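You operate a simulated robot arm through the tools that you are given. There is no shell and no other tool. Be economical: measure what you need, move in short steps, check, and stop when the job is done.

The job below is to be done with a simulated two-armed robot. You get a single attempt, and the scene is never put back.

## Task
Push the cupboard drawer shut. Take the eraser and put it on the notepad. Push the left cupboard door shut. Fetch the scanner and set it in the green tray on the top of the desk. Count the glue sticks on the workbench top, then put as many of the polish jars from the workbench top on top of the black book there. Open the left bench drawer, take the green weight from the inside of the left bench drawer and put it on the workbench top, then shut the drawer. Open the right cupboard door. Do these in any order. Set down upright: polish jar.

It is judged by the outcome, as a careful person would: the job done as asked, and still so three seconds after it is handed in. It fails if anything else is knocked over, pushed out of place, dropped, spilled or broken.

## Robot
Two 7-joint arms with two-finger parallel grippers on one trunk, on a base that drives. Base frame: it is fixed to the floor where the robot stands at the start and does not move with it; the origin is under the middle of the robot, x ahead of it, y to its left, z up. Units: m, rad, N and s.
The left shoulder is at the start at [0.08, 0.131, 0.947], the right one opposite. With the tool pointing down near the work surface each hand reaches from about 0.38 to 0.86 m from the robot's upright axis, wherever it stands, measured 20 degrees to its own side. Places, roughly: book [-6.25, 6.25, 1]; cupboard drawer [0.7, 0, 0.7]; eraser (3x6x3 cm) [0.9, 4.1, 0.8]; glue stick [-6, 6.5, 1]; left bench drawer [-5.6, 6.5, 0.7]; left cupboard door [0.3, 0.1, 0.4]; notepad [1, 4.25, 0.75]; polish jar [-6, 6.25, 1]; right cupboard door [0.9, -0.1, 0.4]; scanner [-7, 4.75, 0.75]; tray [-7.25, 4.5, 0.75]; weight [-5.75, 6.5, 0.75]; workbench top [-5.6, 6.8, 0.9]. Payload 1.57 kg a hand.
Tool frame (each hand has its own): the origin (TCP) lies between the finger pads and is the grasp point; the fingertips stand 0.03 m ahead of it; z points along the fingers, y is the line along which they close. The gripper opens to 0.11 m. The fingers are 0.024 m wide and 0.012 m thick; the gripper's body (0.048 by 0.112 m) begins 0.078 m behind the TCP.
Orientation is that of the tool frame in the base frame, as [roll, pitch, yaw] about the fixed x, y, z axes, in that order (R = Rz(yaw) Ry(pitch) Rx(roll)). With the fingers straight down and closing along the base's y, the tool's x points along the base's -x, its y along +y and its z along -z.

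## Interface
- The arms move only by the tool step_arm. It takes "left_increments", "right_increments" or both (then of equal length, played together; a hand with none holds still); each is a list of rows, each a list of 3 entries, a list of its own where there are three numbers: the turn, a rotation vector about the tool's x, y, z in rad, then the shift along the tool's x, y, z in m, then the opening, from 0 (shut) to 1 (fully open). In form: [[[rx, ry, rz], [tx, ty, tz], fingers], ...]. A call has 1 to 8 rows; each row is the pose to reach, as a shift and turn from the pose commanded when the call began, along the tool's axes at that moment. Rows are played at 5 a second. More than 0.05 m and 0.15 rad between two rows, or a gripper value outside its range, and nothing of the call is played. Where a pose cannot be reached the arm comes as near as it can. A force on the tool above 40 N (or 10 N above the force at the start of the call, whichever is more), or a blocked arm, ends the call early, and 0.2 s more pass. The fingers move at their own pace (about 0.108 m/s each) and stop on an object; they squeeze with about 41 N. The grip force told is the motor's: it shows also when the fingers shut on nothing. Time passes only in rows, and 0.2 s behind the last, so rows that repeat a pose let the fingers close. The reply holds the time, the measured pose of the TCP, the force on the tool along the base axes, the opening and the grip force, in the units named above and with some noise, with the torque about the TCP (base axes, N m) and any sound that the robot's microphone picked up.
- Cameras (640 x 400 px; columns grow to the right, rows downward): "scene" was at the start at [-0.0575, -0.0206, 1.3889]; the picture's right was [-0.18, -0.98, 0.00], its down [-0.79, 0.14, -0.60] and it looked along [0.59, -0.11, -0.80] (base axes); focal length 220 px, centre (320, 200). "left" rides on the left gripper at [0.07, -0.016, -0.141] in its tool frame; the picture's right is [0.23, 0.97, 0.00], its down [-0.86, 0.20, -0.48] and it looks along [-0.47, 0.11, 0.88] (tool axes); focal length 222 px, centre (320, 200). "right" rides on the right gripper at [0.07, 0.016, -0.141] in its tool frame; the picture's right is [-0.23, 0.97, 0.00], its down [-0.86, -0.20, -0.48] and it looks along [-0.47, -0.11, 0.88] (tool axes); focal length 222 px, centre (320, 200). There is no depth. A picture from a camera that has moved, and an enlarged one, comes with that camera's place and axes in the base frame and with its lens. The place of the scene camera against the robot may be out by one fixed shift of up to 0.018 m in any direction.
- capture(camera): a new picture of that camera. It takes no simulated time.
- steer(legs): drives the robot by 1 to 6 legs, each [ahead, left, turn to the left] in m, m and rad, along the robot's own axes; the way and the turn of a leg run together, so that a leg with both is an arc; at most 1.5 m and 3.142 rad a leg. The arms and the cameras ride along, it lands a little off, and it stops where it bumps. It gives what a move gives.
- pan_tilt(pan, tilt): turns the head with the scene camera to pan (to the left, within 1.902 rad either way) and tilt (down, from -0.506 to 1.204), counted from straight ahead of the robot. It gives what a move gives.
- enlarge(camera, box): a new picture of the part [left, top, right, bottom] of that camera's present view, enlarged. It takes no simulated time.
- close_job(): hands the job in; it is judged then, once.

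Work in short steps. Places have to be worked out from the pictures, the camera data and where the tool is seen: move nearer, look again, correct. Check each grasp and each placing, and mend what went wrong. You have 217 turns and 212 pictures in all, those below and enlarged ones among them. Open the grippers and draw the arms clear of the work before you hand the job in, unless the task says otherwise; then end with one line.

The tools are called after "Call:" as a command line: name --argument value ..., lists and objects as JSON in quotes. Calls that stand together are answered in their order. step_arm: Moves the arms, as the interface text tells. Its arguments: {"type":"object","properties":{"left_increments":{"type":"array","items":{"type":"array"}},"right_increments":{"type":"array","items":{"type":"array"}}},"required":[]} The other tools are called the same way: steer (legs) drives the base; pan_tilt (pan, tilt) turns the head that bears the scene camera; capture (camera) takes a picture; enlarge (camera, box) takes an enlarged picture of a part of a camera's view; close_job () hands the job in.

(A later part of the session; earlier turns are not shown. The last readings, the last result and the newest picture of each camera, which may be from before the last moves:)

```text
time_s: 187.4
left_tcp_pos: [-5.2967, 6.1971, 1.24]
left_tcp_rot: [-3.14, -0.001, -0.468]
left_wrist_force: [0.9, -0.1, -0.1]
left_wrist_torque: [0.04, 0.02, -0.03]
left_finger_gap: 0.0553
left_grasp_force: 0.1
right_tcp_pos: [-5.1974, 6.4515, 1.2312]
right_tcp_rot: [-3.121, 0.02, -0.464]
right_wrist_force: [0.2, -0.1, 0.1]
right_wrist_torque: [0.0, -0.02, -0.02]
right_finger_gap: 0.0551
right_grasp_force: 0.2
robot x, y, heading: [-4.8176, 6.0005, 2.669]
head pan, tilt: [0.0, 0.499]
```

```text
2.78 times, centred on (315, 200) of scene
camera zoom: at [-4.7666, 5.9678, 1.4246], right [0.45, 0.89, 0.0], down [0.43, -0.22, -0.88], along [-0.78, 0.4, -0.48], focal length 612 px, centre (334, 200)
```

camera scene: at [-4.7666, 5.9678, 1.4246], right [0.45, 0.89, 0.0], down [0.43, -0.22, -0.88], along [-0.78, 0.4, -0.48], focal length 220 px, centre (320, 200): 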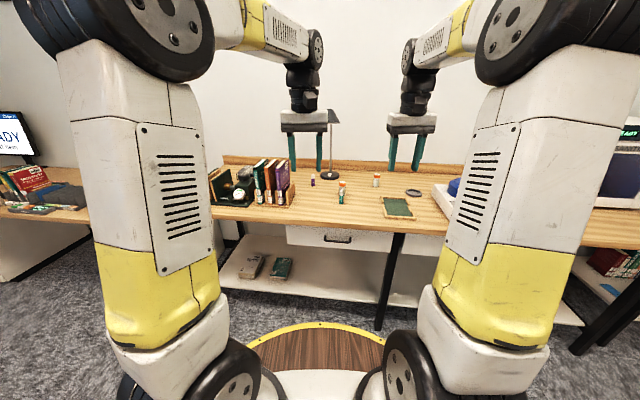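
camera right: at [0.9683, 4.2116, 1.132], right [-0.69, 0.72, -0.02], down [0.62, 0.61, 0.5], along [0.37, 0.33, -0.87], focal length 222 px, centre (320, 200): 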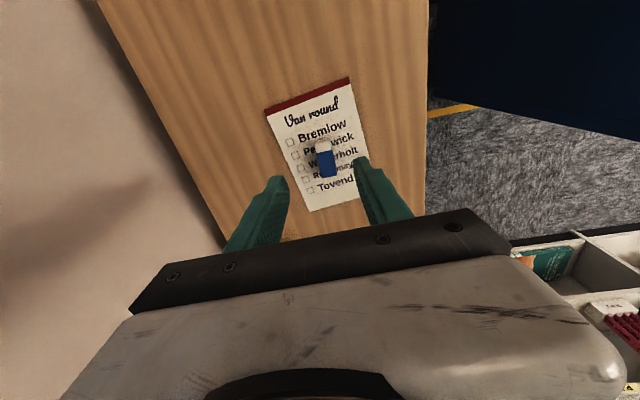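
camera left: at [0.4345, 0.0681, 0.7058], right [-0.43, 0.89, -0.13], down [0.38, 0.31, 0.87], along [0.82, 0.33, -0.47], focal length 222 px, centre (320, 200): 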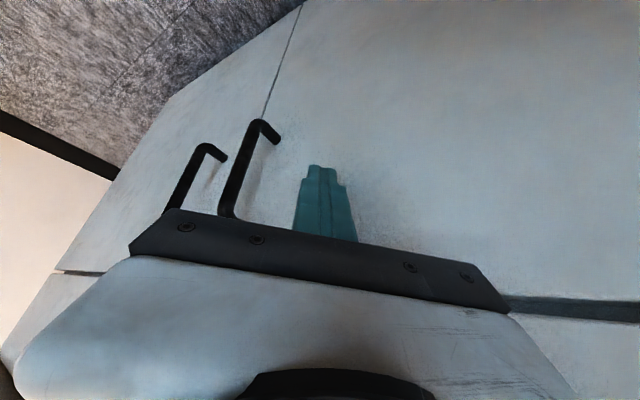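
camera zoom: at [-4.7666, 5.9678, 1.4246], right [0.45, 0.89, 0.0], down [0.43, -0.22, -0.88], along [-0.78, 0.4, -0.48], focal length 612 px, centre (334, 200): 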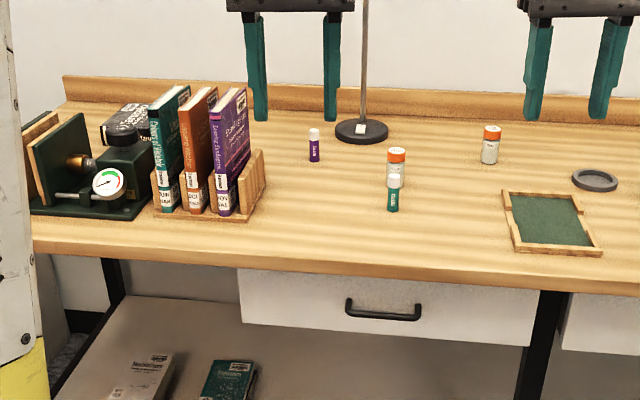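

I zoom in on the small items to tell glue sticks from others.

Call:
enlarge --camera "scene" --box '[295, 165, 395, 225]'

Call:
enlarge --camera "scene" --box '[200, 150, 300, 210]'

```text
6.40 times, centred on (345, 195) of scene
camera zoom: at [-4.7666, 5.9678, 1.4246], right [0.45, 0.89, 0.0], down [0.43, -0.22, -0.88], along [-0.78, 0.4, -0.48], focal length 1406 px, centre (160, 232)
```

zoom: 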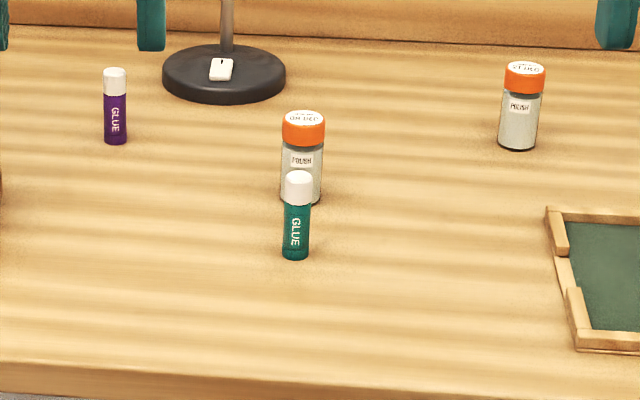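

```text
6.40 times, centred on (250, 180) of scene
camera zoom: at [-4.7666, 5.9678, 1.4246], right [0.45, 0.89, 0.0], down [0.43, -0.22, -0.88], along [-0.78, 0.4, -0.48], focal length 1406 px, centre (768, 328)
```

zoom: 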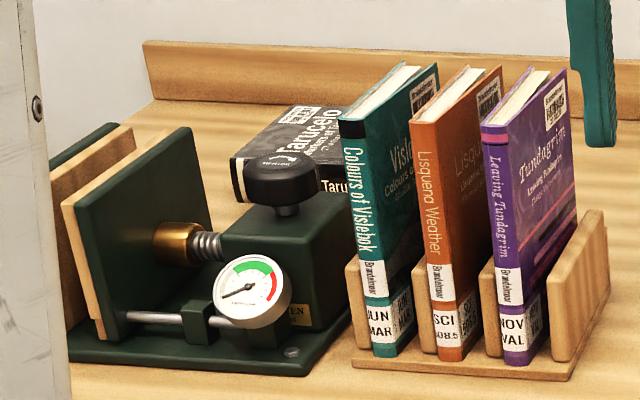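

Both sticks read "GLUE" (purple, green); the black book lies at the back behind the press. I shift 0.2 m left to use the right hand on the left bench drawer and view from here.

Call:
steer --legs '[[-0.03, 0.2, 0]]'

Call:
pan_tilt --pan -0.15 --tilt 0.5

Call:
enlarge --camera "scene" --box '[220, 130, 460, 280]'

Call:
capture --camera "right"

Call:
capture --camera "left"

```text
time_s: 189.0
left_tcp_pos: [-5.3589, 6.0095, 1.2403]
left_tcp_rot: [-3.139, 0.0, -0.474]
left_wrist_force: [-0.5, 0.2, 0.2]
left_wrist_torque: [-0.03, 0.04, -0.02]
left_finger_gap: 0.0551
left_grasp_force: 0.1
right_tcp_pos: [-5.2583, 6.2631, 1.2309]
right_tcp_rot: [-3.12, 0.022, -0.468]
right_wrist_force: [0.3, -0.5, 0.4]
right_wrist_torque: [-0.03, 0.01, 0.01]
right_finger_gap: 0.0553
right_grasp_force: 0.1
robot x, y, heading: [-4.8801, 5.8094, 2.671]
head pan, tilt: [0.0, 0.499]
```

```text
time_s: 189.7
left_tcp_pos: [-5.3581, 6.0096, 1.241]
left_tcp_rot: [-3.139, 0.001, -0.472]
left_wrist_force: [1.2, 0.4, 0.3]
left_wrist_torque: [0.01, 0.01, 0.0]
left_finger_gap: 0.0548
left_grasp_force: 0.1
right_tcp_pos: [-5.2598, 6.2645, 1.2313]
right_tcp_rot: [-3.12, 0.02, -0.465]
right_wrist_force: [-0.1, -0.8, 0.5]
right_wrist_torque: [-0.01, -0.03, 0.01]
right_finger_gap: 0.0551
right_grasp_force: 0.0
robot x, y, heading: [-4.8802, 5.808, 2.669]
head pan, tilt: [-0.15, 0.499]
```

```text
2.67 times, centred on (340, 205) of scene
camera zoom: at [-4.8221, 5.7898, 1.4246], right [0.58, 0.81, 0.0], down [0.39, -0.28, -0.88], along [-0.71, 0.51, -0.48], focal length 586 px, centre (267, 187)
```

zoom: 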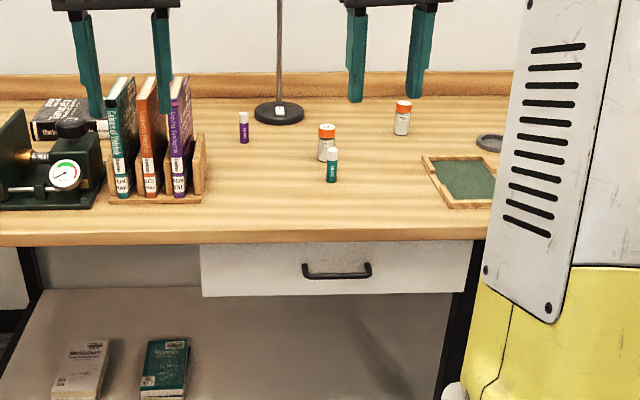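

```text
123 pictures are left
camera right: at [-5.2038, 6.2135, 1.3692], right [-0.64, -0.77, -0.02], down [-0.67, 0.55, 0.5], along [-0.37, 0.33, -0.87], focal length 222 px, centre (320, 200)
```

right: 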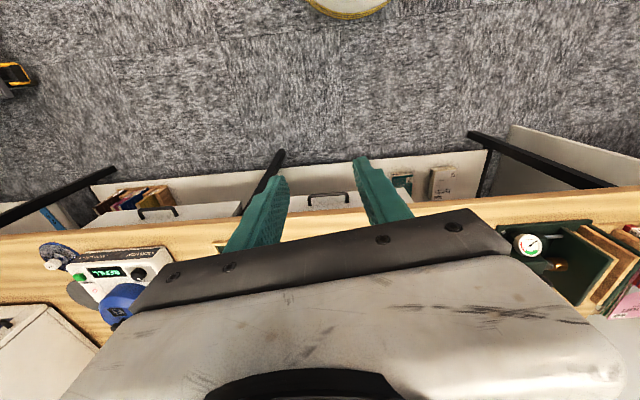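

```text
122 pictures are left
camera left: at [-5.2899, 5.9915, 1.3809], right [-0.24, -0.97, 0.0], down [-0.85, 0.21, 0.48], along [-0.46, 0.12, -0.88], focal length 222 px, centre (320, 200)
```

left: 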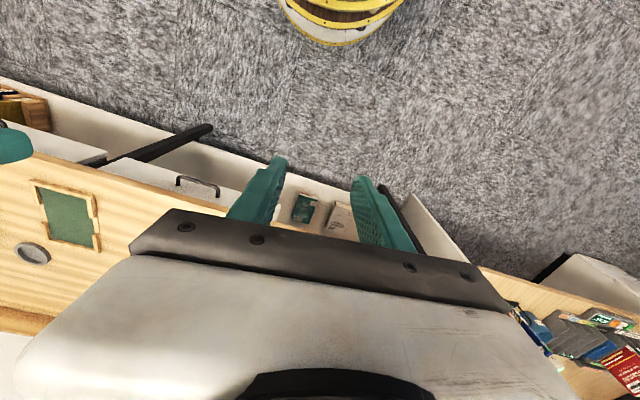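

Handle triangulates to (−5.471, 6.42, 0.752): 0.805 ahead, 0.276 right. It's a horizontal bar, so I tilt the right hand forward to grip with a vertical closing axis, lowering in front of the bench.

Call:
step_arm --right_increments '[[[0, -0.145, 0], [0.0, -0.005, 0.03], 0.6], [[0, -0.29, 0], [0.0, -0.01, 0.06], 0.6], [[0, -0.435, 0], [0.0, -0.015, 0.09], 0.6], [[0, -0.58, 0], [0.0, -0.02, 0.12], 0.6], [[0, -0.725, 0], [0.0, -0.025, 0.15], 0.6], [[0, -0.87, 0], [0.0, -0.03, 0.18], 0.6], [[0, -1.015, 0], [0.0, -0.035, 0.21], 0.6], [[0, -1.16, 0], [0.0, -0.04, 0.25], 0.6]]'

Call:
step_arm --right_increments '[[[0, 0, 0.145], [0.0, 0, 0.0], 0.6], [[0, 0, 0.29], [0.0, 0, 0.0], 0.6], [[0, 0, 0.435], [0.0, 0, 0.0], 0.6], [[0, 0, 0.58], [0.0, 0, 0.0], 0.6], [[0, 0, 0.725], [0.0, 0, 0.0], 0.6], [[0, 0, 0.87], [0.0, 0, 0.0], 0.6], [[0, 0, 1.015], [0.0, 0, 0.0], 0.6], [[0, 0, 1.16], [0.0, 0, 0.0], 0.6]]'

Call:
capture --camera "right"

```text
time_s: 191.7
left_tcp_pos: [-5.357, 6.0087, 1.2397]
left_tcp_rot: [-3.139, -0.001, -0.472]
left_wrist_force: [0.5, -0.2, -0.1]
left_wrist_torque: [0.02, 0.09, -0.05]
left_finger_gap: 0.0549
left_grasp_force: 0.1
right_tcp_pos: [-5.1371, 6.4145, 1.0025]
right_tcp_rot: [-3.096, 1.23, -0.724]
right_wrist_force: [1.4, -0.1, 0.1]
right_wrist_torque: [-0.04, 0.04, 0.02]
right_finger_gap: 0.0662
right_grasp_force: 0.0
right hand out of reach, approached as far as the arm can: row 5, 6, 8
robot x, y, heading: [-4.8832, 5.8067, 2.669]
head pan, tilt: [-0.15, 0.499]
stopped in row 8 (right hand): the arm was blocked; the commanded pose is now the measured one
```

```text
time_s: 193.5
left_tcp_pos: [-5.3584, 6.0095, 1.2389]
left_tcp_rot: [-3.14, 0.001, -0.473]
left_wrist_force: [-0.4, -0.1, 0.0]
left_wrist_torque: [0.0, 0.0, 0.0]
left_finger_gap: 0.0549
left_grasp_force: 0.1
right_tcp_pos: [-5.1381, 6.416, 1.0019]
right_tcp_rot: [1.941, 0.4, -2.191]
right_wrist_force: [-0.6, -0.5, 0.0]
right_wrist_torque: [-0.02, -0.01, 0.02]
right_finger_gap: 0.066
right_grasp_force: 0.1
robot x, y, heading: [-4.884, 5.803, 2.67]
head pan, tilt: [-0.15, 0.499]
```

```text
121 pictures are left
camera right: at [-5.089, 6.2691, 1.0351], right [-0.37, 0.09, 0.92], down [0.88, 0.34, 0.32], along [-0.29, 0.93, -0.21], focal length 222 px, centre (320, 200)
```

right: 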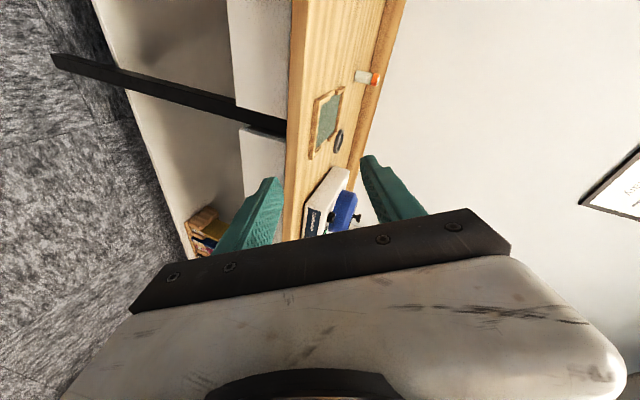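

The hand is rolled with its closing axis near vertical but yawed off; I correct the yaw and bring it toward the pre-grasp point.

Call:
step_arm --right_increments '[[[-0.016, 0.068, 0.081], [0.042, -0.004, 0.017], 0.6], [[-0.031, 0.137, 0.162], [0.084, -0.008, 0.034], 0.6], [[-0.047, 0.205, 0.243], [0.126, -0.013, 0.05], 0.6], [[-0.062, 0.273, 0.324], [0.167, -0.017, 0.067], 0.6]]'

Call:
capture --camera "right"

Call:
capture --camera "scene"

```text
time_s: 194.5
left_tcp_pos: [-5.3583, 6.0102, 1.2393]
left_tcp_rot: [-3.14, 0.0, -0.474]
left_wrist_force: [-0.7, 0.4, 0.5]
left_wrist_torque: [0.02, 0.04, 0.01]
left_finger_gap: 0.055
left_grasp_force: 0.1
right_tcp_pos: [-5.2652, 6.3361, 0.8974]
right_tcp_rot: [1.91, 0.002, -2.043]
right_wrist_force: [1.0, -0.3, 0.7]
right_wrist_torque: [0.01, -0.01, -0.03]
right_finger_gap: 0.0659
right_grasp_force: 0.1
robot x, y, heading: [-4.8828, 5.8081, 2.673]
head pan, tilt: [-0.15, 0.499]
```

```text
120 pictures are left
camera right: at [-5.1834, 6.2158, 0.9591], right [-0.18, 0.35, 0.92], down [0.85, 0.53, -0.03], along [-0.49, 0.78, -0.39], focal length 222 px, centre (320, 200)
```

right: 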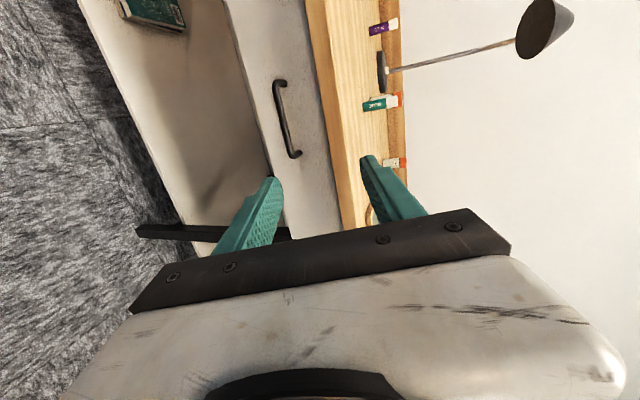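

```text
119 pictures are left
camera scene: at [-4.8218, 5.7899, 1.4246], right [0.58, 0.81, 0.0], down [0.39, -0.28, -0.88], along [-0.71, 0.51, -0.48], focal length 220 px, centre (320, 200)
```

scene: 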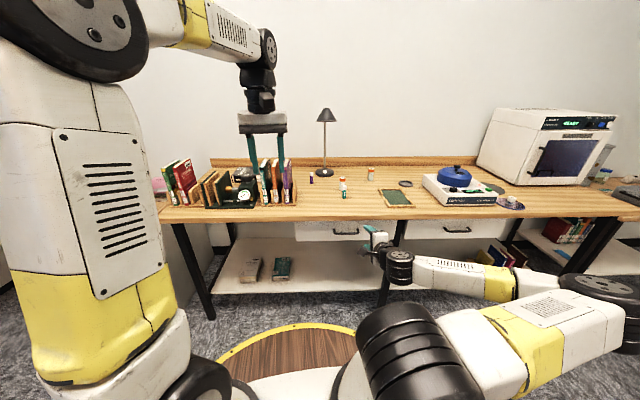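

The hand is well posed. Handle relative to the tool: 0.02, −0.062, 0.26. I align first, then advance most of the way.

Call:
step_arm --right_increments '[[[0, 0, 0], [0.01, -0.035, 0.03], 0.6], [[0, 0, 0], [0.02, -0.062, 0.065], 0.6], [[0, 0, 0], [0.02, -0.062, 0.11], 0.6], [[0, 0, 0], [0.02, -0.062, 0.155], 0.6], [[0, 0, 0], [0.02, -0.062, 0.19], 0.6]]'

Call:
capture --camera "right"

```text
time_s: 195.7
left_tcp_pos: [-5.3578, 6.009, 1.2394]
left_tcp_rot: [3.141, 0.001, -0.474]
left_wrist_force: [0.0, -0.1, 0.3]
left_wrist_torque: [0.01, 0.03, 0.0]
left_finger_gap: 0.055
left_grasp_force: 0.0
right_tcp_pos: [-5.4142, 6.3904, 0.7776]
right_tcp_rot: [1.91, 0.002, -2.045]
right_wrist_force: [-0.5, -0.5, -0.3]
right_wrist_torque: [0.01, 0.03, 0.01]
right_finger_gap: 0.0658
right_grasp_force: 0.1
robot x, y, heading: [-4.8801, 5.8091, 2.672]
head pan, tilt: [-0.15, 0.499]
```

```text
118 pictures are left
camera right: at [-5.3331, 6.2695, 0.8388], right [-0.18, 0.35, 0.92], down [0.85, 0.52, -0.03], along [-0.49, 0.78, -0.39], focal length 222 px, centre (320, 200)
```

right: 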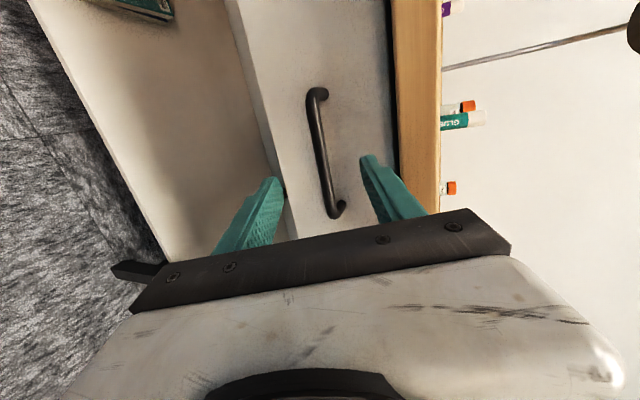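

Bar centred between the fingers. I advance 0.075 m more.

Call:
step_arm --right_increments '[[[0, 0, 0], [0, 0.0, 0.04], 0.6], [[0, 0, 0], [0, 0.0, 0.075], 0.6]]'

Call:
capture --camera "right"

```text
time_s: 196.3
left_tcp_pos: [-5.3582, 6.0079, 1.2389]
left_tcp_rot: [3.141, -0.002, -0.477]
left_wrist_force: [0.4, -1.2, -0.7]
left_wrist_torque: [0.03, 0.01, 0.02]
left_finger_gap: 0.0548
left_grasp_force: 0.1
right_tcp_pos: [-5.4579, 6.4127, 0.7617]
right_tcp_rot: [1.909, 0.003, -2.039]
right_wrist_force: [20.4, -12.4, 9.6]
right_wrist_torque: [0.61, 0.94, -0.17]
right_finger_gap: 0.0672
right_grasp_force: 0.9
right hand out of reach, approached as far as the arm can: row 2
robot x, y, heading: [-4.8773, 5.8092, 2.669]
head pan, tilt: [-0.15, 0.499]
stopped in row 2 (right hand): the force on the tool passed its limit at 88 N (the readings are from after the stop); the commanded pose is now the measured one
```

```text
117 pictures are left
camera right: at [-5.3763, 6.292, 0.8219], right [-0.19, 0.35, 0.92], down [0.85, 0.53, -0.03], along [-0.5, 0.77, -0.39], focal length 222 px, centre (320, 200)
```

right: 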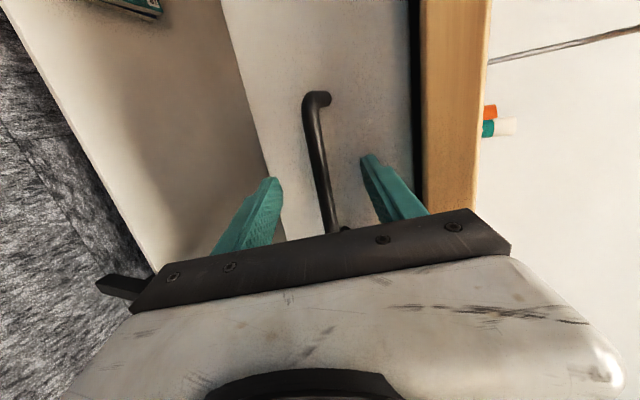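

Fingertips reach the drawer front, so the bar is between the pads. I back 4 mm and close.

Call:
step_arm --right_increments '[[[0, 0, 0], [0, 0.0, -0.004], 0.6], [[0, 0, 0], [0, 0.0, -0.004], 0.0], [[0, 0, 0], [0, 0.0, -0.004], 0.0], [[0, 0, 0], [0, 0.0, -0.004], 0.0]]'

Call:
capture --camera "right"

```text
time_s: 197.3
left_tcp_pos: [-5.3586, 6.009, 1.24]
left_tcp_rot: [-3.141, 0.001, -0.473]
left_wrist_force: [-0.6, 0.1, -0.9]
left_wrist_torque: [-0.03, 0.01, 0.0]
left_finger_gap: 0.0551
left_grasp_force: 0.2
right_tcp_pos: [-5.4571, 6.4122, 0.7635]
right_tcp_rot: [1.907, 0.003, -2.04]
right_wrist_force: [-3.3, 1.3, 16.6]
right_wrist_torque: [-0.52, 0.54, -0.28]
right_finger_gap: 0.0124
right_grasp_force: 29.6
robot x, y, heading: [-4.8832, 5.807, 2.672]
head pan, tilt: [-0.15, 0.499]
```

```text
116 pictures are left
camera right: at [-5.3756, 6.2916, 0.8245], right [-0.18, 0.35, 0.92], down [0.85, 0.53, -0.03], along [-0.5, 0.78, -0.39], focal length 222 px, centre (320, 200)
```

right: 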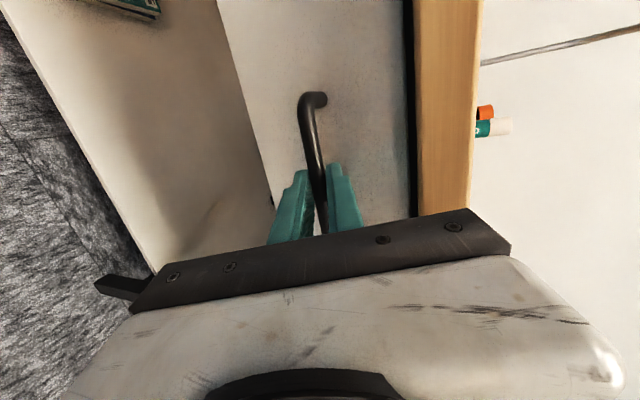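

Handle gripped (gap 0.012). I pull it straight out 0.2 m with the arm.

Call:
step_arm --right_increments '[[[0, 0, 0], [0, -0.013, -0.038], 0], [[0, 0, 0], [0, -0.027, -0.075], 0], [[0, 0, 0], [0, -0.04, -0.113], 0], [[0, 0, 0], [0, -0.053, -0.151], 0], [[0, 0, 0], [0, -0.067, -0.189], 0]]'

Call:
capture --camera "scene"

```text
time_s: 197.9
left_tcp_pos: [-5.3595, 6.0087, 1.2391]
left_tcp_rot: [3.141, -0.001, -0.471]
left_wrist_force: [-0.5, 1.0, -0.5]
left_wrist_torque: [-0.01, -0.07, 0.01]
left_finger_gap: 0.0547
left_grasp_force: 0.2
right_tcp_pos: [-5.3988, 6.374, 0.7638]
right_tcp_rot: [1.903, -0.004, -2.027]
right_wrist_force: [-1.2, 0.4, 1.8]
right_wrist_torque: [-0.78, 0.66, 0.48]
right_finger_gap: 0.0125
right_grasp_force: 29.5
robot x, y, heading: [-4.8822, 5.8064, 2.666]
head pan, tilt: [-0.15, 0.499]
stopped in row 2 (right hand): the force on the tool passed its limit at 42 N (the readings are from after the stop); the commanded pose is now the measured one
```

```text
115 pictures are left
camera scene: at [-4.8225, 5.7898, 1.4246], right [0.58, 0.81, 0.0], down [0.39, -0.28, -0.88], along [-0.71, 0.51, -0.48], focal length 220 px, centre (320, 200)
```

scene: 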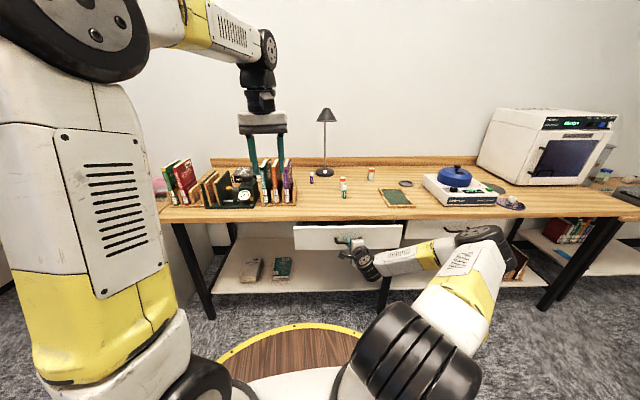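

It slid out 7 cm (force just over the limit). I continue more slowly.

Call:
step_arm --right_increments '[[[0, 0, 0], [0, -0.005, -0.014], 0], [[0, 0, 0], [0, -0.011, -0.032], 0], [[0, 0, 0], [0, -0.018, -0.05], 0], [[0, 0, 0], [0, -0.024, -0.068], 0], [[0, 0, 0], [0, -0.031, -0.087], 0], [[0, 0, 0], [0, -0.037, -0.105], 0], [[0, 0, 0], [0, -0.044, -0.124], 0], [[0, 0, 0], [0, -0.05, -0.141], 0]]'

Call:
capture --camera "scene"

```text
time_s: 199.7
left_tcp_pos: [-5.359, 6.0082, 1.2404]
left_tcp_rot: [-3.139, -0.001, -0.474]
left_wrist_force: [0.1, -0.6, 0.3]
left_wrist_torque: [-0.02, 0.01, 0.03]
left_finger_gap: 0.0552
left_grasp_force: 0.1
right_tcp_pos: [-5.2642, 6.3087, 0.7639]
right_tcp_rot: [1.901, -0.003, -2.022]
right_wrist_force: [-15.5, -22.2, 14.3]
right_wrist_torque: [-0.61, 0.63, 0.27]
right_finger_gap: 0.0126
right_grasp_force: 29.5
robot x, y, heading: [-4.8864, 5.8075, 2.672]
head pan, tilt: [-0.15, 0.499]
```

```text
114 pictures are left
camera scene: at [-4.8223, 5.7887, 1.4246], right [0.58, 0.81, 0.0], down [0.39, -0.28, -0.88], along [-0.71, 0.51, -0.48], focal length 220 px, centre (320, 200)
```

scene: 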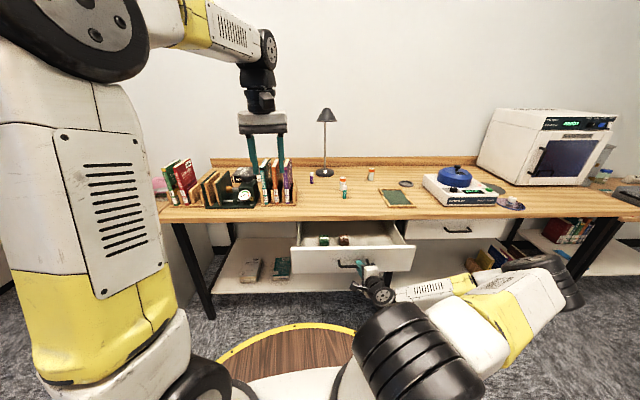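

Drawer is open ~0.21 m; items inside. I zoom in.

Call:
enlarge --camera "scene" --box '[280, 210, 430, 290]'

Call:
capture --camera "left"

```text
4.27 times, centred on (355, 250) of scene
camera zoom: at [-4.8223, 5.7887, 1.4246], right [0.58, 0.81, 0.0], down [0.39, -0.28, -0.88], along [-0.71, 0.51, -0.48], focal length 938 px, centre (171, -13)
```

zoom: 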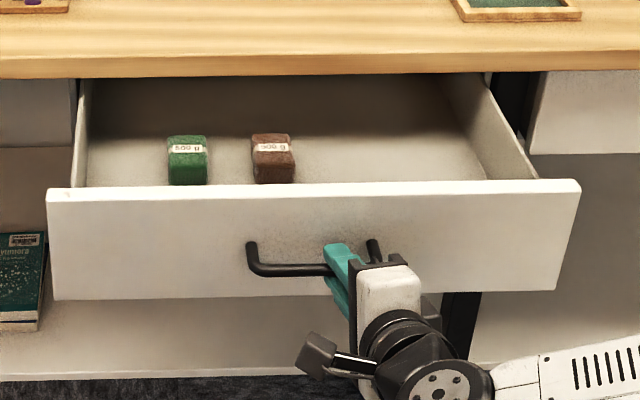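

```text
112 pictures are left
camera left: at [-5.2907, 5.9903, 1.3802], right [-0.24, -0.97, 0.0], down [-0.85, 0.21, 0.48], along [-0.46, 0.12, -0.88], focal length 222 px, centre (320, 200)
```

left: 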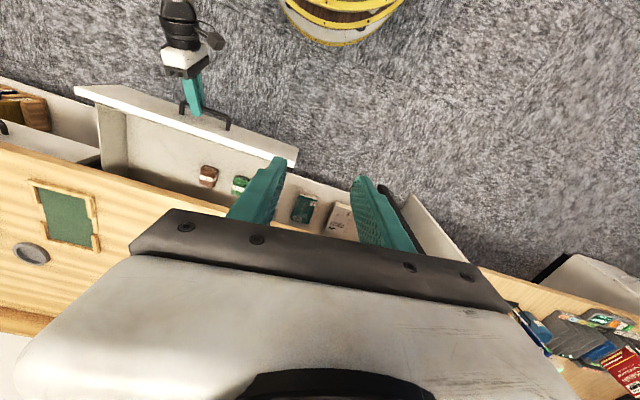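

The green weight is at about (−5.53, 6.325, 0.70), still slightly under the bench edge. I pull the drawer out a further 0.08 m.

Call:
step_arm --right_increments '[[[0, 0, 0], [0, -0.005, -0.014], 0], [[0, 0, 0], [0, -0.011, -0.03], 0], [[0, 0, 0], [0, -0.016, -0.046], 0], [[0, 0, 0], [0, -0.022, -0.062], 0], [[0, 0, 0], [0, -0.028, -0.078], 0], [[0, 0, 0], [0, -0.034, -0.094], 0]]'

Call:
capture --camera "left"

```text
time_s: 201.1
left_tcp_pos: [-5.3598, 6.0082, 1.2385]
left_tcp_rot: [-3.142, 0.0, -0.471]
left_wrist_force: [-0.6, 0.9, -0.4]
left_wrist_torque: [0.0, 0.0, 0.02]
left_finger_gap: 0.0549
left_grasp_force: 0.1
right_tcp_pos: [-5.1718, 6.2697, 0.7641]
right_tcp_rot: [1.924, -0.007, -2.023]
right_wrist_force: [-15.0, -24.3, -29.6]
right_wrist_torque: [-0.81, 0.21, -0.25]
right_finger_gap: 0.0125
right_grasp_force: 29.5
right hand out of reach, approached as far as the arm can: row 5, 6
robot x, y, heading: [-4.8814, 5.8117, 2.672]
head pan, tilt: [-0.15, 0.499]
```

```text
111 pictures are left
camera left: at [-5.2915, 5.9911, 1.3798], right [-0.24, -0.97, 0.0], down [-0.85, 0.21, 0.48], along [-0.46, 0.11, -0.88], focal length 222 px, centre (320, 200)
```

left: 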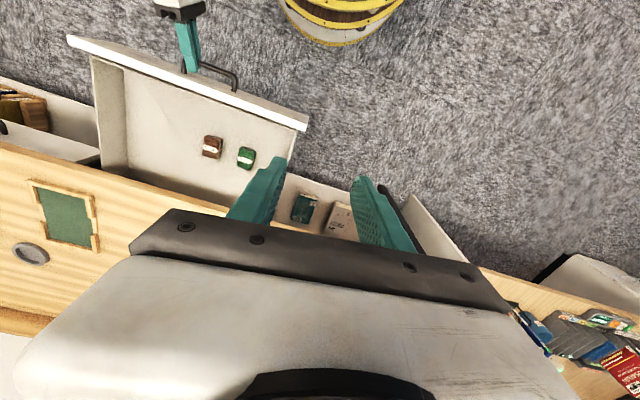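

Drawer is out ~0.32 m; weight now at about (−5.443, 6.272), clear of the bench edge. I keep the right hand on the handle and bring the left hand above the green weight.

Call:
step_arm --left_increments '[[[0, 0, 0], [-0.024, -0.025, 0.03], 0.8], [[0, 0, 0], [-0.048, -0.05, 0.06], 0.8], [[0, 0, 0], [-0.072, -0.075, 0.09], 0.8], [[0, 0, 0], [-0.096, -0.1, 0.12], 0.8], [[0, 0, 0], [-0.12, -0.125, 0.15], 0.8], [[0, 0, 0], [-0.144, -0.15, 0.18], 0.8], [[0, 0, 0], [-0.168, -0.175, 0.21], 0.8], [[0, 0, 0], [-0.186, -0.192, 0.245], 0.8]]'

Call:
capture --camera "left"

Call:
capture --camera "scene"

```text
time_s: 201.6
left_tcp_pos: [-5.3706, 6.0459, 1.2066]
left_tcp_rot: [3.141, -0.001, -0.473]
left_wrist_force: [0.1, -0.4, 0.0]
left_wrist_torque: [0.01, 0.0, 0.02]
left_finger_gap: 0.0878
left_grasp_force: 0.0
right_tcp_pos: [-5.1725, 6.2697, 0.7633]
right_tcp_rot: [1.922, -0.009, -2.023]
right_wrist_force: [0.9, -1.5, -1.9]
right_wrist_torque: [-0.59, 0.39, -0.1]
right_finger_gap: 0.0126
right_grasp_force: 29.7
robot x, y, heading: [-4.8835, 5.8064, 2.668]
head pan, tilt: [-0.15, 0.499]
stopped in row 2 (right hand): the force on the tool passed its limit at 52 N (the readings are from after the stop); the commanded pose is now the measured one
```

```text
110 pictures are left
camera left: at [-5.3022, 6.0281, 1.3477], right [-0.24, -0.97, 0.0], down [-0.85, 0.21, 0.48], along [-0.46, 0.11, -0.88], focal length 222 px, centre (320, 200)
```

left: 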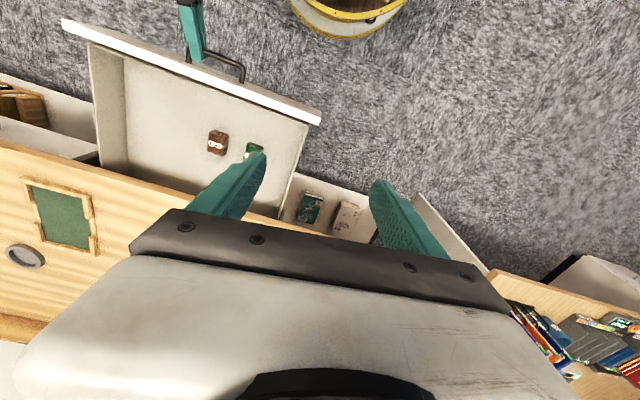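

```text
109 pictures are left
camera scene: at [-4.8219, 5.7896, 1.4246], right [0.58, 0.81, 0.0], down [0.39, -0.28, -0.88], along [-0.71, 0.51, -0.48], focal length 220 px, centre (320, 200)
```

scene: 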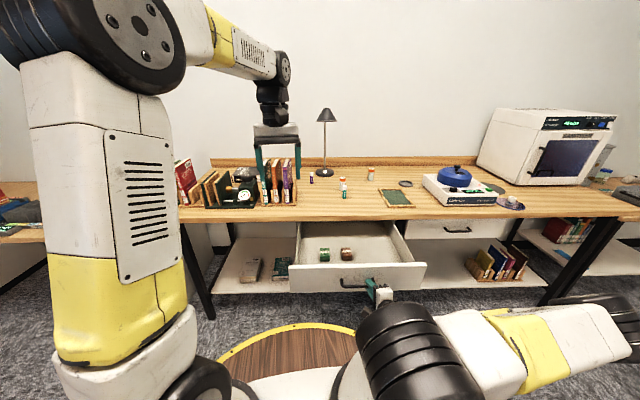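

The right hand's residual force interrupted; it's relaxed now. I continue the left hand's move above the weight.

Call:
step_arm --left_increments '[[[0, 0, 0], [-0.02, -0.021, 0.035], 0.8], [[0, 0, 0], [-0.04, -0.042, 0.07], 0.8], [[0, 0, 0], [-0.06, -0.062, 0.105], 0.8], [[0, 0, 0], [-0.08, -0.083, 0.14], 0.8], [[0, 0, 0], [-0.1, -0.103, 0.175], 0.8], [[0, 0, 0], [-0.12, -0.124, 0.21], 0.8], [[0, 0, 0], [-0.14, -0.145, 0.245], 0.8], [[0, 0, 0], [-0.157, -0.162, 0.28], 0.8]]'

Call:
capture --camera "left"

```text
time_s: 203.4
left_tcp_pos: [-5.4379, 6.2599, 0.9264]
left_tcp_rot: [-3.141, -0.002, -0.47]
left_wrist_force: [-0.7, 0.0, 1.2]
left_wrist_torque: [0.0, 0.03, 0.02]
left_finger_gap: 0.0879
left_grasp_force: 0.2
right_tcp_pos: [-5.1726, 6.2702, 0.7629]
right_tcp_rot: [1.92, -0.006, -2.022]
right_wrist_force: [-3.2, -3.0, -12.7]
right_wrist_torque: [-0.7, 0.39, -0.03]
right_finger_gap: 0.0128
right_grasp_force: 29.7
robot x, y, heading: [-4.8814, 5.806, 2.671]
head pan, tilt: [-0.15, 0.499]
```

```text
108 pictures are left
camera left: at [-5.3689, 6.243, 1.0667], right [-0.24, -0.97, 0.0], down [-0.85, 0.21, 0.48], along [-0.46, 0.11, -0.88], focal length 222 px, centre (320, 200)
```

left: 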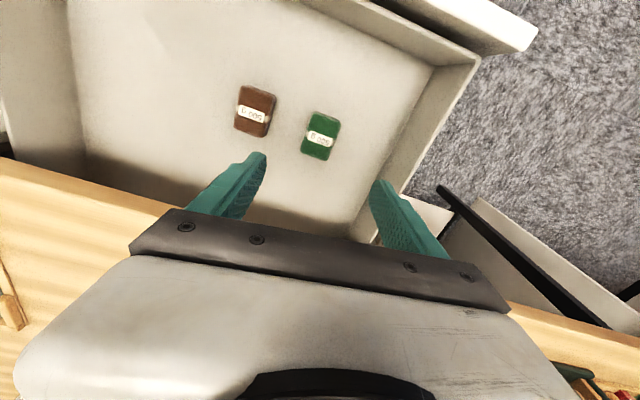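

Centered on the green weight and aligned. I descend.

Call:
step_arm --left_increments '[[[0, 0, 0], [-0.005, 0, 0.045], 0.8], [[0, 0, 0], [-0.005, 0, 0.09], 0.8], [[0, 0, 0], [-0.005, 0, 0.135], 0.8], [[0, 0, 0], [-0.005, 0, 0.175], 0.8], [[0, 0, 0], [-0.005, 0, 0.2], 0.8]]'

Call:
capture --camera "left"

```text
time_s: 204.6
left_tcp_pos: [-5.4395, 6.2629, 0.7407]
left_tcp_rot: [3.14, -0.002, -0.475]
left_wrist_force: [-0.2, 0.2, 3.5]
left_wrist_torque: [0.12, -0.04, -0.09]
left_finger_gap: 0.0877
left_grasp_force: 0.0
right_tcp_pos: [-5.174, 6.2709, 0.764]
right_tcp_rot: [1.918, -0.007, -2.023]
right_wrist_force: [-1.8, 1.3, 2.5]
right_wrist_torque: [-0.64, 0.45, -0.47]
right_finger_gap: 0.0128
right_grasp_force: 29.3
robot x, y, heading: [-4.8829, 5.8046, 2.669]
head pan, tilt: [-0.15, 0.499]
stopped in row 5 (left hand): the force on the tool passed its limit at 63 N (the readings are from after the stop); the commanded pose is now the measured one
```

```text
107 pictures are left
camera left: at [-5.3718, 6.246, 0.8811], right [-0.24, -0.97, 0.0], down [-0.85, 0.21, 0.48], along [-0.46, 0.11, -0.88], focal length 222 px, centre (320, 200)
```

left: 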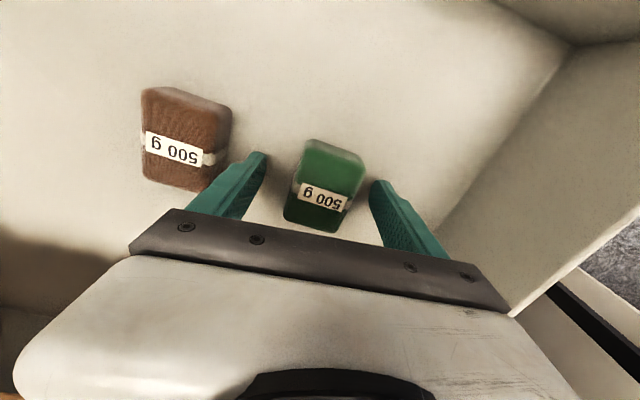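

Fingertips touched the drawer floor (z≈0.71). I raise 4 mm and grip the weight, then lift.

Call:
step_arm --left_increments '[[[0, 0, 0], [0, 0, -0.004], 0.8], [[0, 0, 0], [0, 0, -0.004], 0.0], [[0, 0, 0], [0, 0, -0.004], 0.0], [[0, 0, 0], [0, 0, -0.004], 0.0], [[0, 0, 0], [0.0, 0, -0.045], 0.0], [[0, 0, 0], [0.0, 0, -0.09], 0.0], [[0, 0, 0], [0.0, 0, -0.135], 0.0], [[0, 0, 0], [0.0, 0, -0.18], 0.0]]'

Call:
capture --camera "left"

Call:
capture --camera "scene"

```text
time_s: 206.3
left_tcp_pos: [-5.4397, 6.2621, 0.92]
left_tcp_rot: [-3.14, -0.001, -0.473]
left_wrist_force: [-0.1, 0.6, -4.6]
left_wrist_torque: [-0.02, 0.0, -0.01]
left_finger_gap: 0.0478
left_grasp_force: 40.2
right_tcp_pos: [-5.1735, 6.2716, 0.7625]
right_tcp_rot: [1.922, -0.006, -2.021]
right_wrist_force: [0.9, -0.9, 10.8]
right_wrist_torque: [-0.57, 0.5, -0.16]
right_finger_gap: 0.0128
right_grasp_force: 30.0
robot x, y, heading: [-4.8803, 5.8084, 2.669]
head pan, tilt: [-0.15, 0.499]
```

```text
106 pictures are left
camera left: at [-5.3705, 6.2459, 1.0612], right [-0.24, -0.97, 0.0], down [-0.85, 0.21, 0.48], along [-0.46, 0.11, -0.88], focal length 222 px, centre (320, 200)
```

left: 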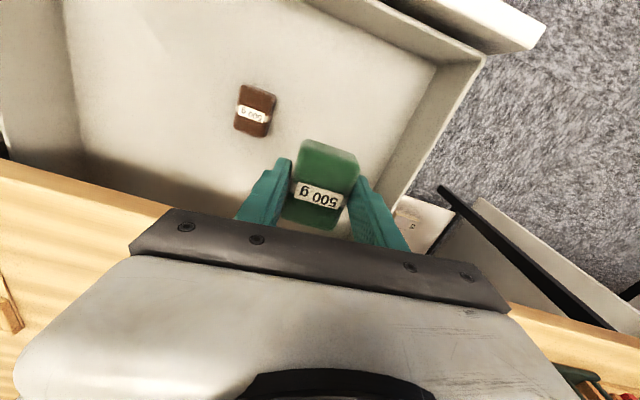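

```text
105 pictures are left
camera scene: at [-4.8222, 5.7899, 1.4246], right [0.58, 0.81, 0.0], down [0.39, -0.28, -0.88], along [-0.71, 0.51, -0.48], focal length 220 px, centre (320, 200)
```

scene: 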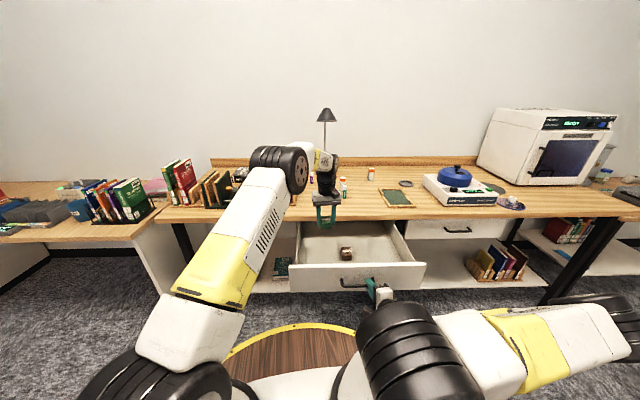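

Weight held securely (gap 0.048). Now I push the drawer back in with the right hand while the left hand lifts away.

Call:
step_arm --right_increments '[[[0, 0, 0], [0, 0.005, 0.015], 0], [[0, 0, 0], [0, 0.013, 0.038], 0], [[0, 0, 0], [0, 0.021, 0.061], 0], [[0, 0, 0], [0, 0.029, 0.084], 0], [[0, 0, 0], [0, 0.037, 0.107], 0], [[0, 0, 0], [0, 0.045, 0.13], 0], [[0, 0, 0], [0, 0.053, 0.153], 0], [[0, 0, 0], [0, 0.06, 0.17], 0]]' --left_increments '[[[0, 0, 0], [0, 0, -0.02], 0], [[0, 0, 0], [0, 0, -0.04], 0], [[0, 0, 0], [0, 0, -0.06], 0], [[0, 0, 0], [0.02, 0, -0.08], 0], [[0, 0, 0], [0.04, 0, -0.1], 0], [[0, 0, 0], [0.06, 0, -0.12], 0], [[0, 0, 0], [0.08, 0, -0.14], 0], [[0, 0, 0], [0.1, 0, -0.16], 0]]'

```text
time_s: 208.2
left_tcp_pos: [-5.3482, 6.2161, 1.0812]
left_tcp_rot: [3.14, -0.001, -0.473]
left_wrist_force: [-0.1, 0.2, -5.3]
left_wrist_torque: [0.02, -0.03, 0.0]
left_finger_gap: 0.0476
left_grasp_force: 40.8
right_tcp_pos: [-5.3326, 6.3527, 0.7603]
right_tcp_rot: [1.92, -0.006, -2.032]
right_wrist_force: [17.2, 25.3, 21.3]
right_wrist_torque: [-0.52, 0.53, -0.6]
right_finger_gap: 0.0128
right_grasp_force: 29.6
robot x, y, heading: [-4.8836, 5.8081, 2.673]
head pan, tilt: [-0.15, 0.499]
```

Going well. I push the remaining ~0.14 m, easing the side load slightly.

Call:
step_arm --right_increments '[[[0, 0, 0], [-0.004, 0.006, 0.018], 0], [[0, 0, 0], [-0.004, 0.013, 0.038], 0], [[0, 0, 0], [-0.004, 0.021, 0.061], 0], [[0, 0, 0], [-0.004, 0.029, 0.084], 0], [[0, 0, 0], [-0.004, 0.037, 0.107], 0], [[0, 0, 0], [-0.004, 0.044, 0.127], 0], [[0, 0, 0], [-0.004, 0.048, 0.14], 0]]'

Call:
capture --camera "scene"

Call:
capture --camera "right"

```text
time_s: 209.9
left_tcp_pos: [-5.3495, 6.2163, 1.0802]
left_tcp_rot: [3.139, -0.002, -0.476]
left_wrist_force: [0.1, -0.2, -4.9]
left_wrist_torque: [-0.04, 0.05, -0.02]
left_finger_gap: 0.0474
left_grasp_force: 41.1
right_tcp_pos: [-5.463, 6.4208, 0.7609]
right_tcp_rot: [1.917, -0.006, -2.035]
right_wrist_force: [14.8, -7.2, 9.6]
right_wrist_torque: [-0.46, 0.57, -0.23]
right_finger_gap: 0.0125
right_grasp_force: 29.3
robot x, y, heading: [-4.8808, 5.8094, 2.671]
head pan, tilt: [-0.15, 0.499]
stopped in row 7 (right hand): the force on the tool passed its limit at 48 N (the readings are from after the stop); the commanded pose is now the measured one
```

```text
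104 pictures are left
camera scene: at [-4.8212, 5.7893, 1.4246], right [0.58, 0.81, 0.0], down [0.39, -0.28, -0.88], along [-0.71, 0.51, -0.48], focal length 220 px, centre (320, 200)
```

scene: 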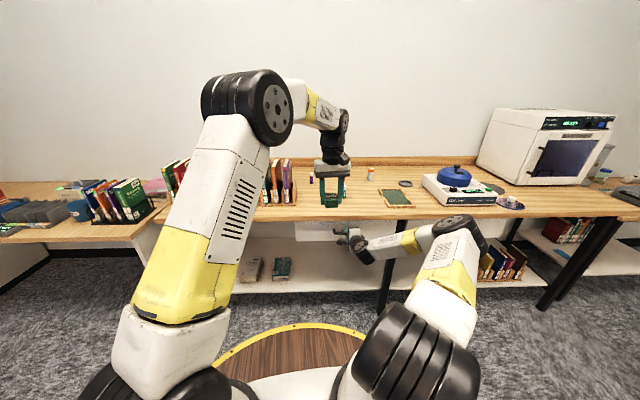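

```text
103 pictures are left
camera right: at [-5.3805, 6.3017, 0.8231], right [-0.19, 0.35, 0.92], down [0.85, 0.53, -0.03], along [-0.5, 0.77, -0.4], focal length 222 px, centre (320, 200)
```

right: 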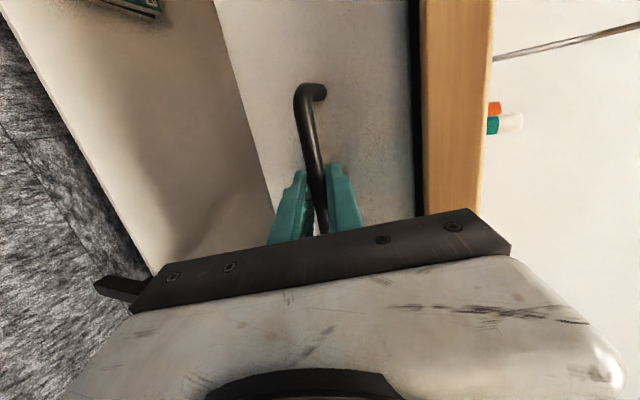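

The drawer is shut (past its original grip point). I release the handle, back off and unroll the right hand.

Call:
step_arm --right_increments '[[[0, 0, 0], [0, 0, 0], 0.7], [[0, 0, 0], [0, 0, 0], 0.7], [[0, 0, 0], [0, 0, -0.04], 0.7], [[0, 0, 0], [0, 0, -0.08], 0.7], [[0, 0, 0], [0, 0, -0.12], 0.7], [[0, 0, -0.145], [0, 0, -0.14], 0.5], [[0, 0, -0.29], [0, 0, -0.14], 0.5], [[0, 0, -0.435], [0, 0, -0.14], 0.5]]'

Call:
step_arm --right_increments '[[[0, 0, -0.142], [0, 0, 0], 0.5], [[0, 0, -0.284], [0, 0, 0], 0.5], [[0, 0, -0.426], [0, 0, 0], 0.5], [[0, 0, -0.568], [0, 0, 0], 0.5], [[0, 0, -0.71], [0, 0, 0], 0.5], [[0, 0, -0.852], [0, 0, 0], 0.5], [[0, 0, -0.994], [0, 0, 0], 0.5], [[0, 0, -1.136], [0, 0, 0], 0.5]]'

Call:
step_arm --right_increments '[[[0, 0.145, 0], [-0.037, 0, -0.024], 0.5], [[0, 0.29, 0], [-0.074, 0, -0.048], 0.5], [[0, 0.435, 0], [-0.111, 0, -0.072], 0.5], [[0, 0.58, 0], [-0.148, 0, -0.096], 0.5], [[0, 0.725, 0], [-0.185, 0, -0.12], 0.5], [[0, 0.87, 0], [-0.222, 0, -0.144], 0.5], [[0, 1.015, 0], [-0.26, 0, -0.168], 0.5], [[0, 1.16, 0], [-0.297, 0, -0.19], 0.5]]'

Call:
capture --camera "scene"

```text
time_s: 210.4
left_tcp_pos: [-5.3491, 6.2162, 1.0791]
left_tcp_rot: [-3.142, -0.004, -0.476]
left_wrist_force: [-0.2, 0.1, -5.9]
left_wrist_torque: [-0.05, -0.04, -0.01]
left_finger_gap: 0.0473
left_grasp_force: 41.2
right_tcp_pos: [-5.4554, 6.4174, 0.7444]
right_tcp_rot: [1.949, -0.012, -2.034]
right_wrist_force: [15.4, -7.2, -15.7]
right_wrist_torque: [-0.27, -0.14, -0.18]
right_finger_gap: 0.058
right_grasp_force: 0.1
robot x, y, heading: [-4.8827, 5.8103, 2.672]
head pan, tilt: [-0.15, 0.499]
stopped in row 2 (right hand): the force on the tool passed its limit at 45 N (the readings are from after the stop); the commanded pose is now the measured one
```

```text
time_s: 211.2
left_tcp_pos: [-5.3475, 6.218, 1.0802]
left_tcp_rot: [3.14, -0.004, -0.476]
left_wrist_force: [-0.5, -0.4, -4.9]
left_wrist_torque: [-0.03, 0.01, 0.03]
left_finger_gap: 0.0472
left_grasp_force: 41.1
right_tcp_pos: [-5.4521, 6.4286, 0.7502]
right_tcp_rot: [1.962, 0.363, -1.904]
right_wrist_force: [16.2, -5.3, 1.1]
right_wrist_torque: [-0.04, 0.33, -0.15]
right_finger_gap: 0.0508
right_grasp_force: 0.0
robot x, y, heading: [-4.8794, 5.8072, 2.662]
head pan, tilt: [-0.15, 0.499]
stopped in row 4 (right hand): the force on the tool passed its limit at 43 N (the readings are from after the stop); the commanded pose is now the measured one
```

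```text
time_s: 213.0
left_tcp_pos: [-5.3501, 6.2169, 1.0808]
left_tcp_rot: [3.141, 0.0, -0.475]
left_wrist_force: [-0.5, -0.3, -3.9]
left_wrist_torque: [-0.02, 0.05, -0.03]
left_finger_gap: 0.0469
left_grasp_force: 40.9
right_tcp_pos: [-5.2137, 6.5618, 0.9504]
right_tcp_rot: [2.078, -0.14, -0.907]
right_wrist_force: [1.4, 0.4, 0.8]
right_wrist_torque: [-0.05, 0.06, -0.05]
right_finger_gap: 0.0548
right_grasp_force: 0.0
right hand out of reach, approached as far as the arm can: row 7, 8
robot x, y, heading: [-4.8812, 5.8055, 2.67]
head pan, tilt: [-0.15, 0.499]
```

```text
102 pictures are left
camera scene: at [-4.8213, 5.7897, 1.4246], right [0.58, 0.81, 0.0], down [0.39, -0.28, -0.88], along [-0.71, 0.51, -0.48], focal length 220 px, centre (320, 200)
```

scene: 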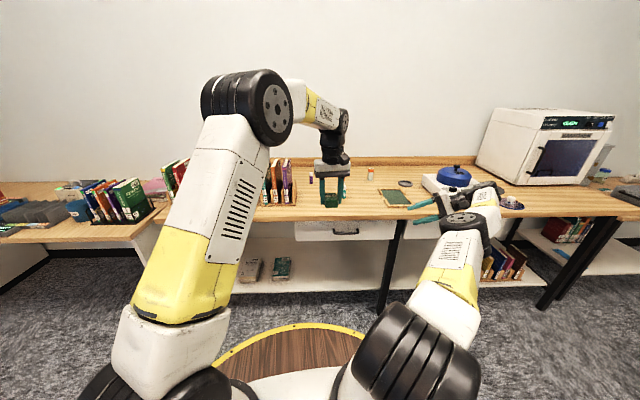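

The release call was cut short, so later moves deviated; I check the surroundings before moving further.

Call:
enlarge --camera "scene" --box '[290, 150, 530, 290]'

Call:
capture --camera "right"

```text
2.67 times, centred on (410, 220) of scene
camera zoom: at [-4.8213, 5.7897, 1.4246], right [0.58, 0.81, 0.0], down [0.39, -0.28, -0.88], along [-0.71, 0.51, -0.48], focal length 586 px, centre (80, 147)
```

zoom: 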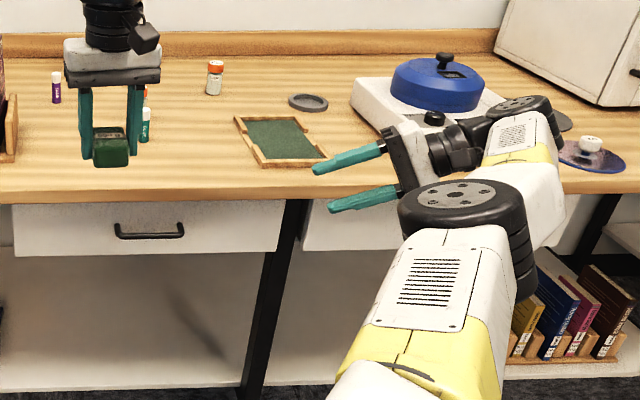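

```text
100 pictures are left
camera right: at [-5.0873, 6.5864, 1.0414], right [-0.58, -0.02, 0.81], down [-0.12, 0.99, -0.06], along [-0.8, -0.14, -0.58], focal length 222 px, centre (320, 200)
```

right: 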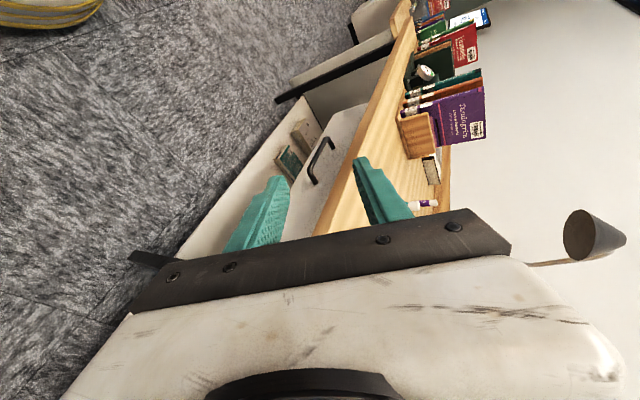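

Nothing is disturbed and the drawer is shut. I lift the right hand and bring it back to straight down.

Call:
step_arm --right_increments '[[[0.0, 0.0, 0.0], [0.006, 0.037, -0.02], 0.5], [[0.134, 0.013, -0.058], [0.011, 0.074, -0.041], 0.5], [[0.269, 0.027, -0.117], [0.017, 0.11, -0.06], 0.5], [[0.403, 0.04, -0.175], [0.022, 0.145, -0.08], 0.5], [[0.538, 0.053, -0.233], [0.028, 0.18, -0.1], 0.5], [[0.672, 0.067, -0.292], [0.034, 0.21, -0.117], 0.5], [[0.806, 0.08, -0.35], [0.038, 0.235, -0.13], 0.5], [[0.941, 0.094, -0.409], [0.042, 0.26, -0.144], 0.5]]'

Call:
capture --camera "scene"

```text
time_s: 214.8
left_tcp_pos: [-5.3494, 6.2172, 1.0797]
left_tcp_rot: [3.139, -0.004, -0.477]
left_wrist_force: [-0.3, 1.0, -5.9]
left_wrist_torque: [-0.02, -0.06, -0.02]
left_finger_gap: 0.0467
left_grasp_force: 40.9
right_tcp_pos: [-5.1877, 6.5228, 1.213]
right_tcp_rot: [3.009, 0.011, -0.531]
right_wrist_force: [0.4, 0.5, -1.6]
right_wrist_torque: [-0.06, -0.02, -0.05]
right_finger_gap: 0.0551
right_grasp_force: 0.1
right hand out of reach, approached as far as the arm can: row 2, 3, 4, 5, 6, 7, 8
robot x, y, heading: [-4.883, 5.8101, 2.667]
head pan, tilt: [-0.15, 0.499]
```

```text
99 pictures are left
camera scene: at [-4.8222, 5.7908, 1.4247], right [0.58, 0.81, 0.0], down [0.39, -0.28, -0.88], along [-0.71, 0.51, -0.48], focal length 220 px, centre (320, 200)
```

scene: 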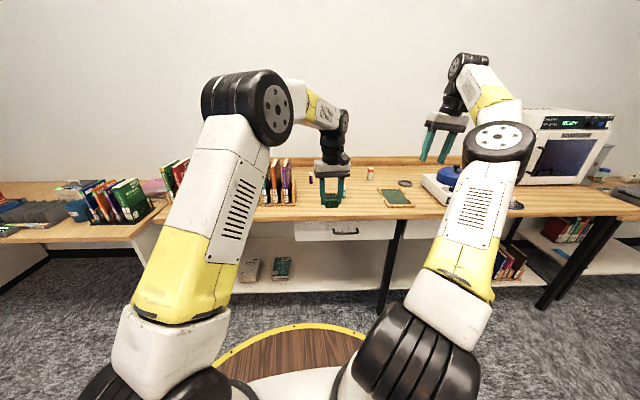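

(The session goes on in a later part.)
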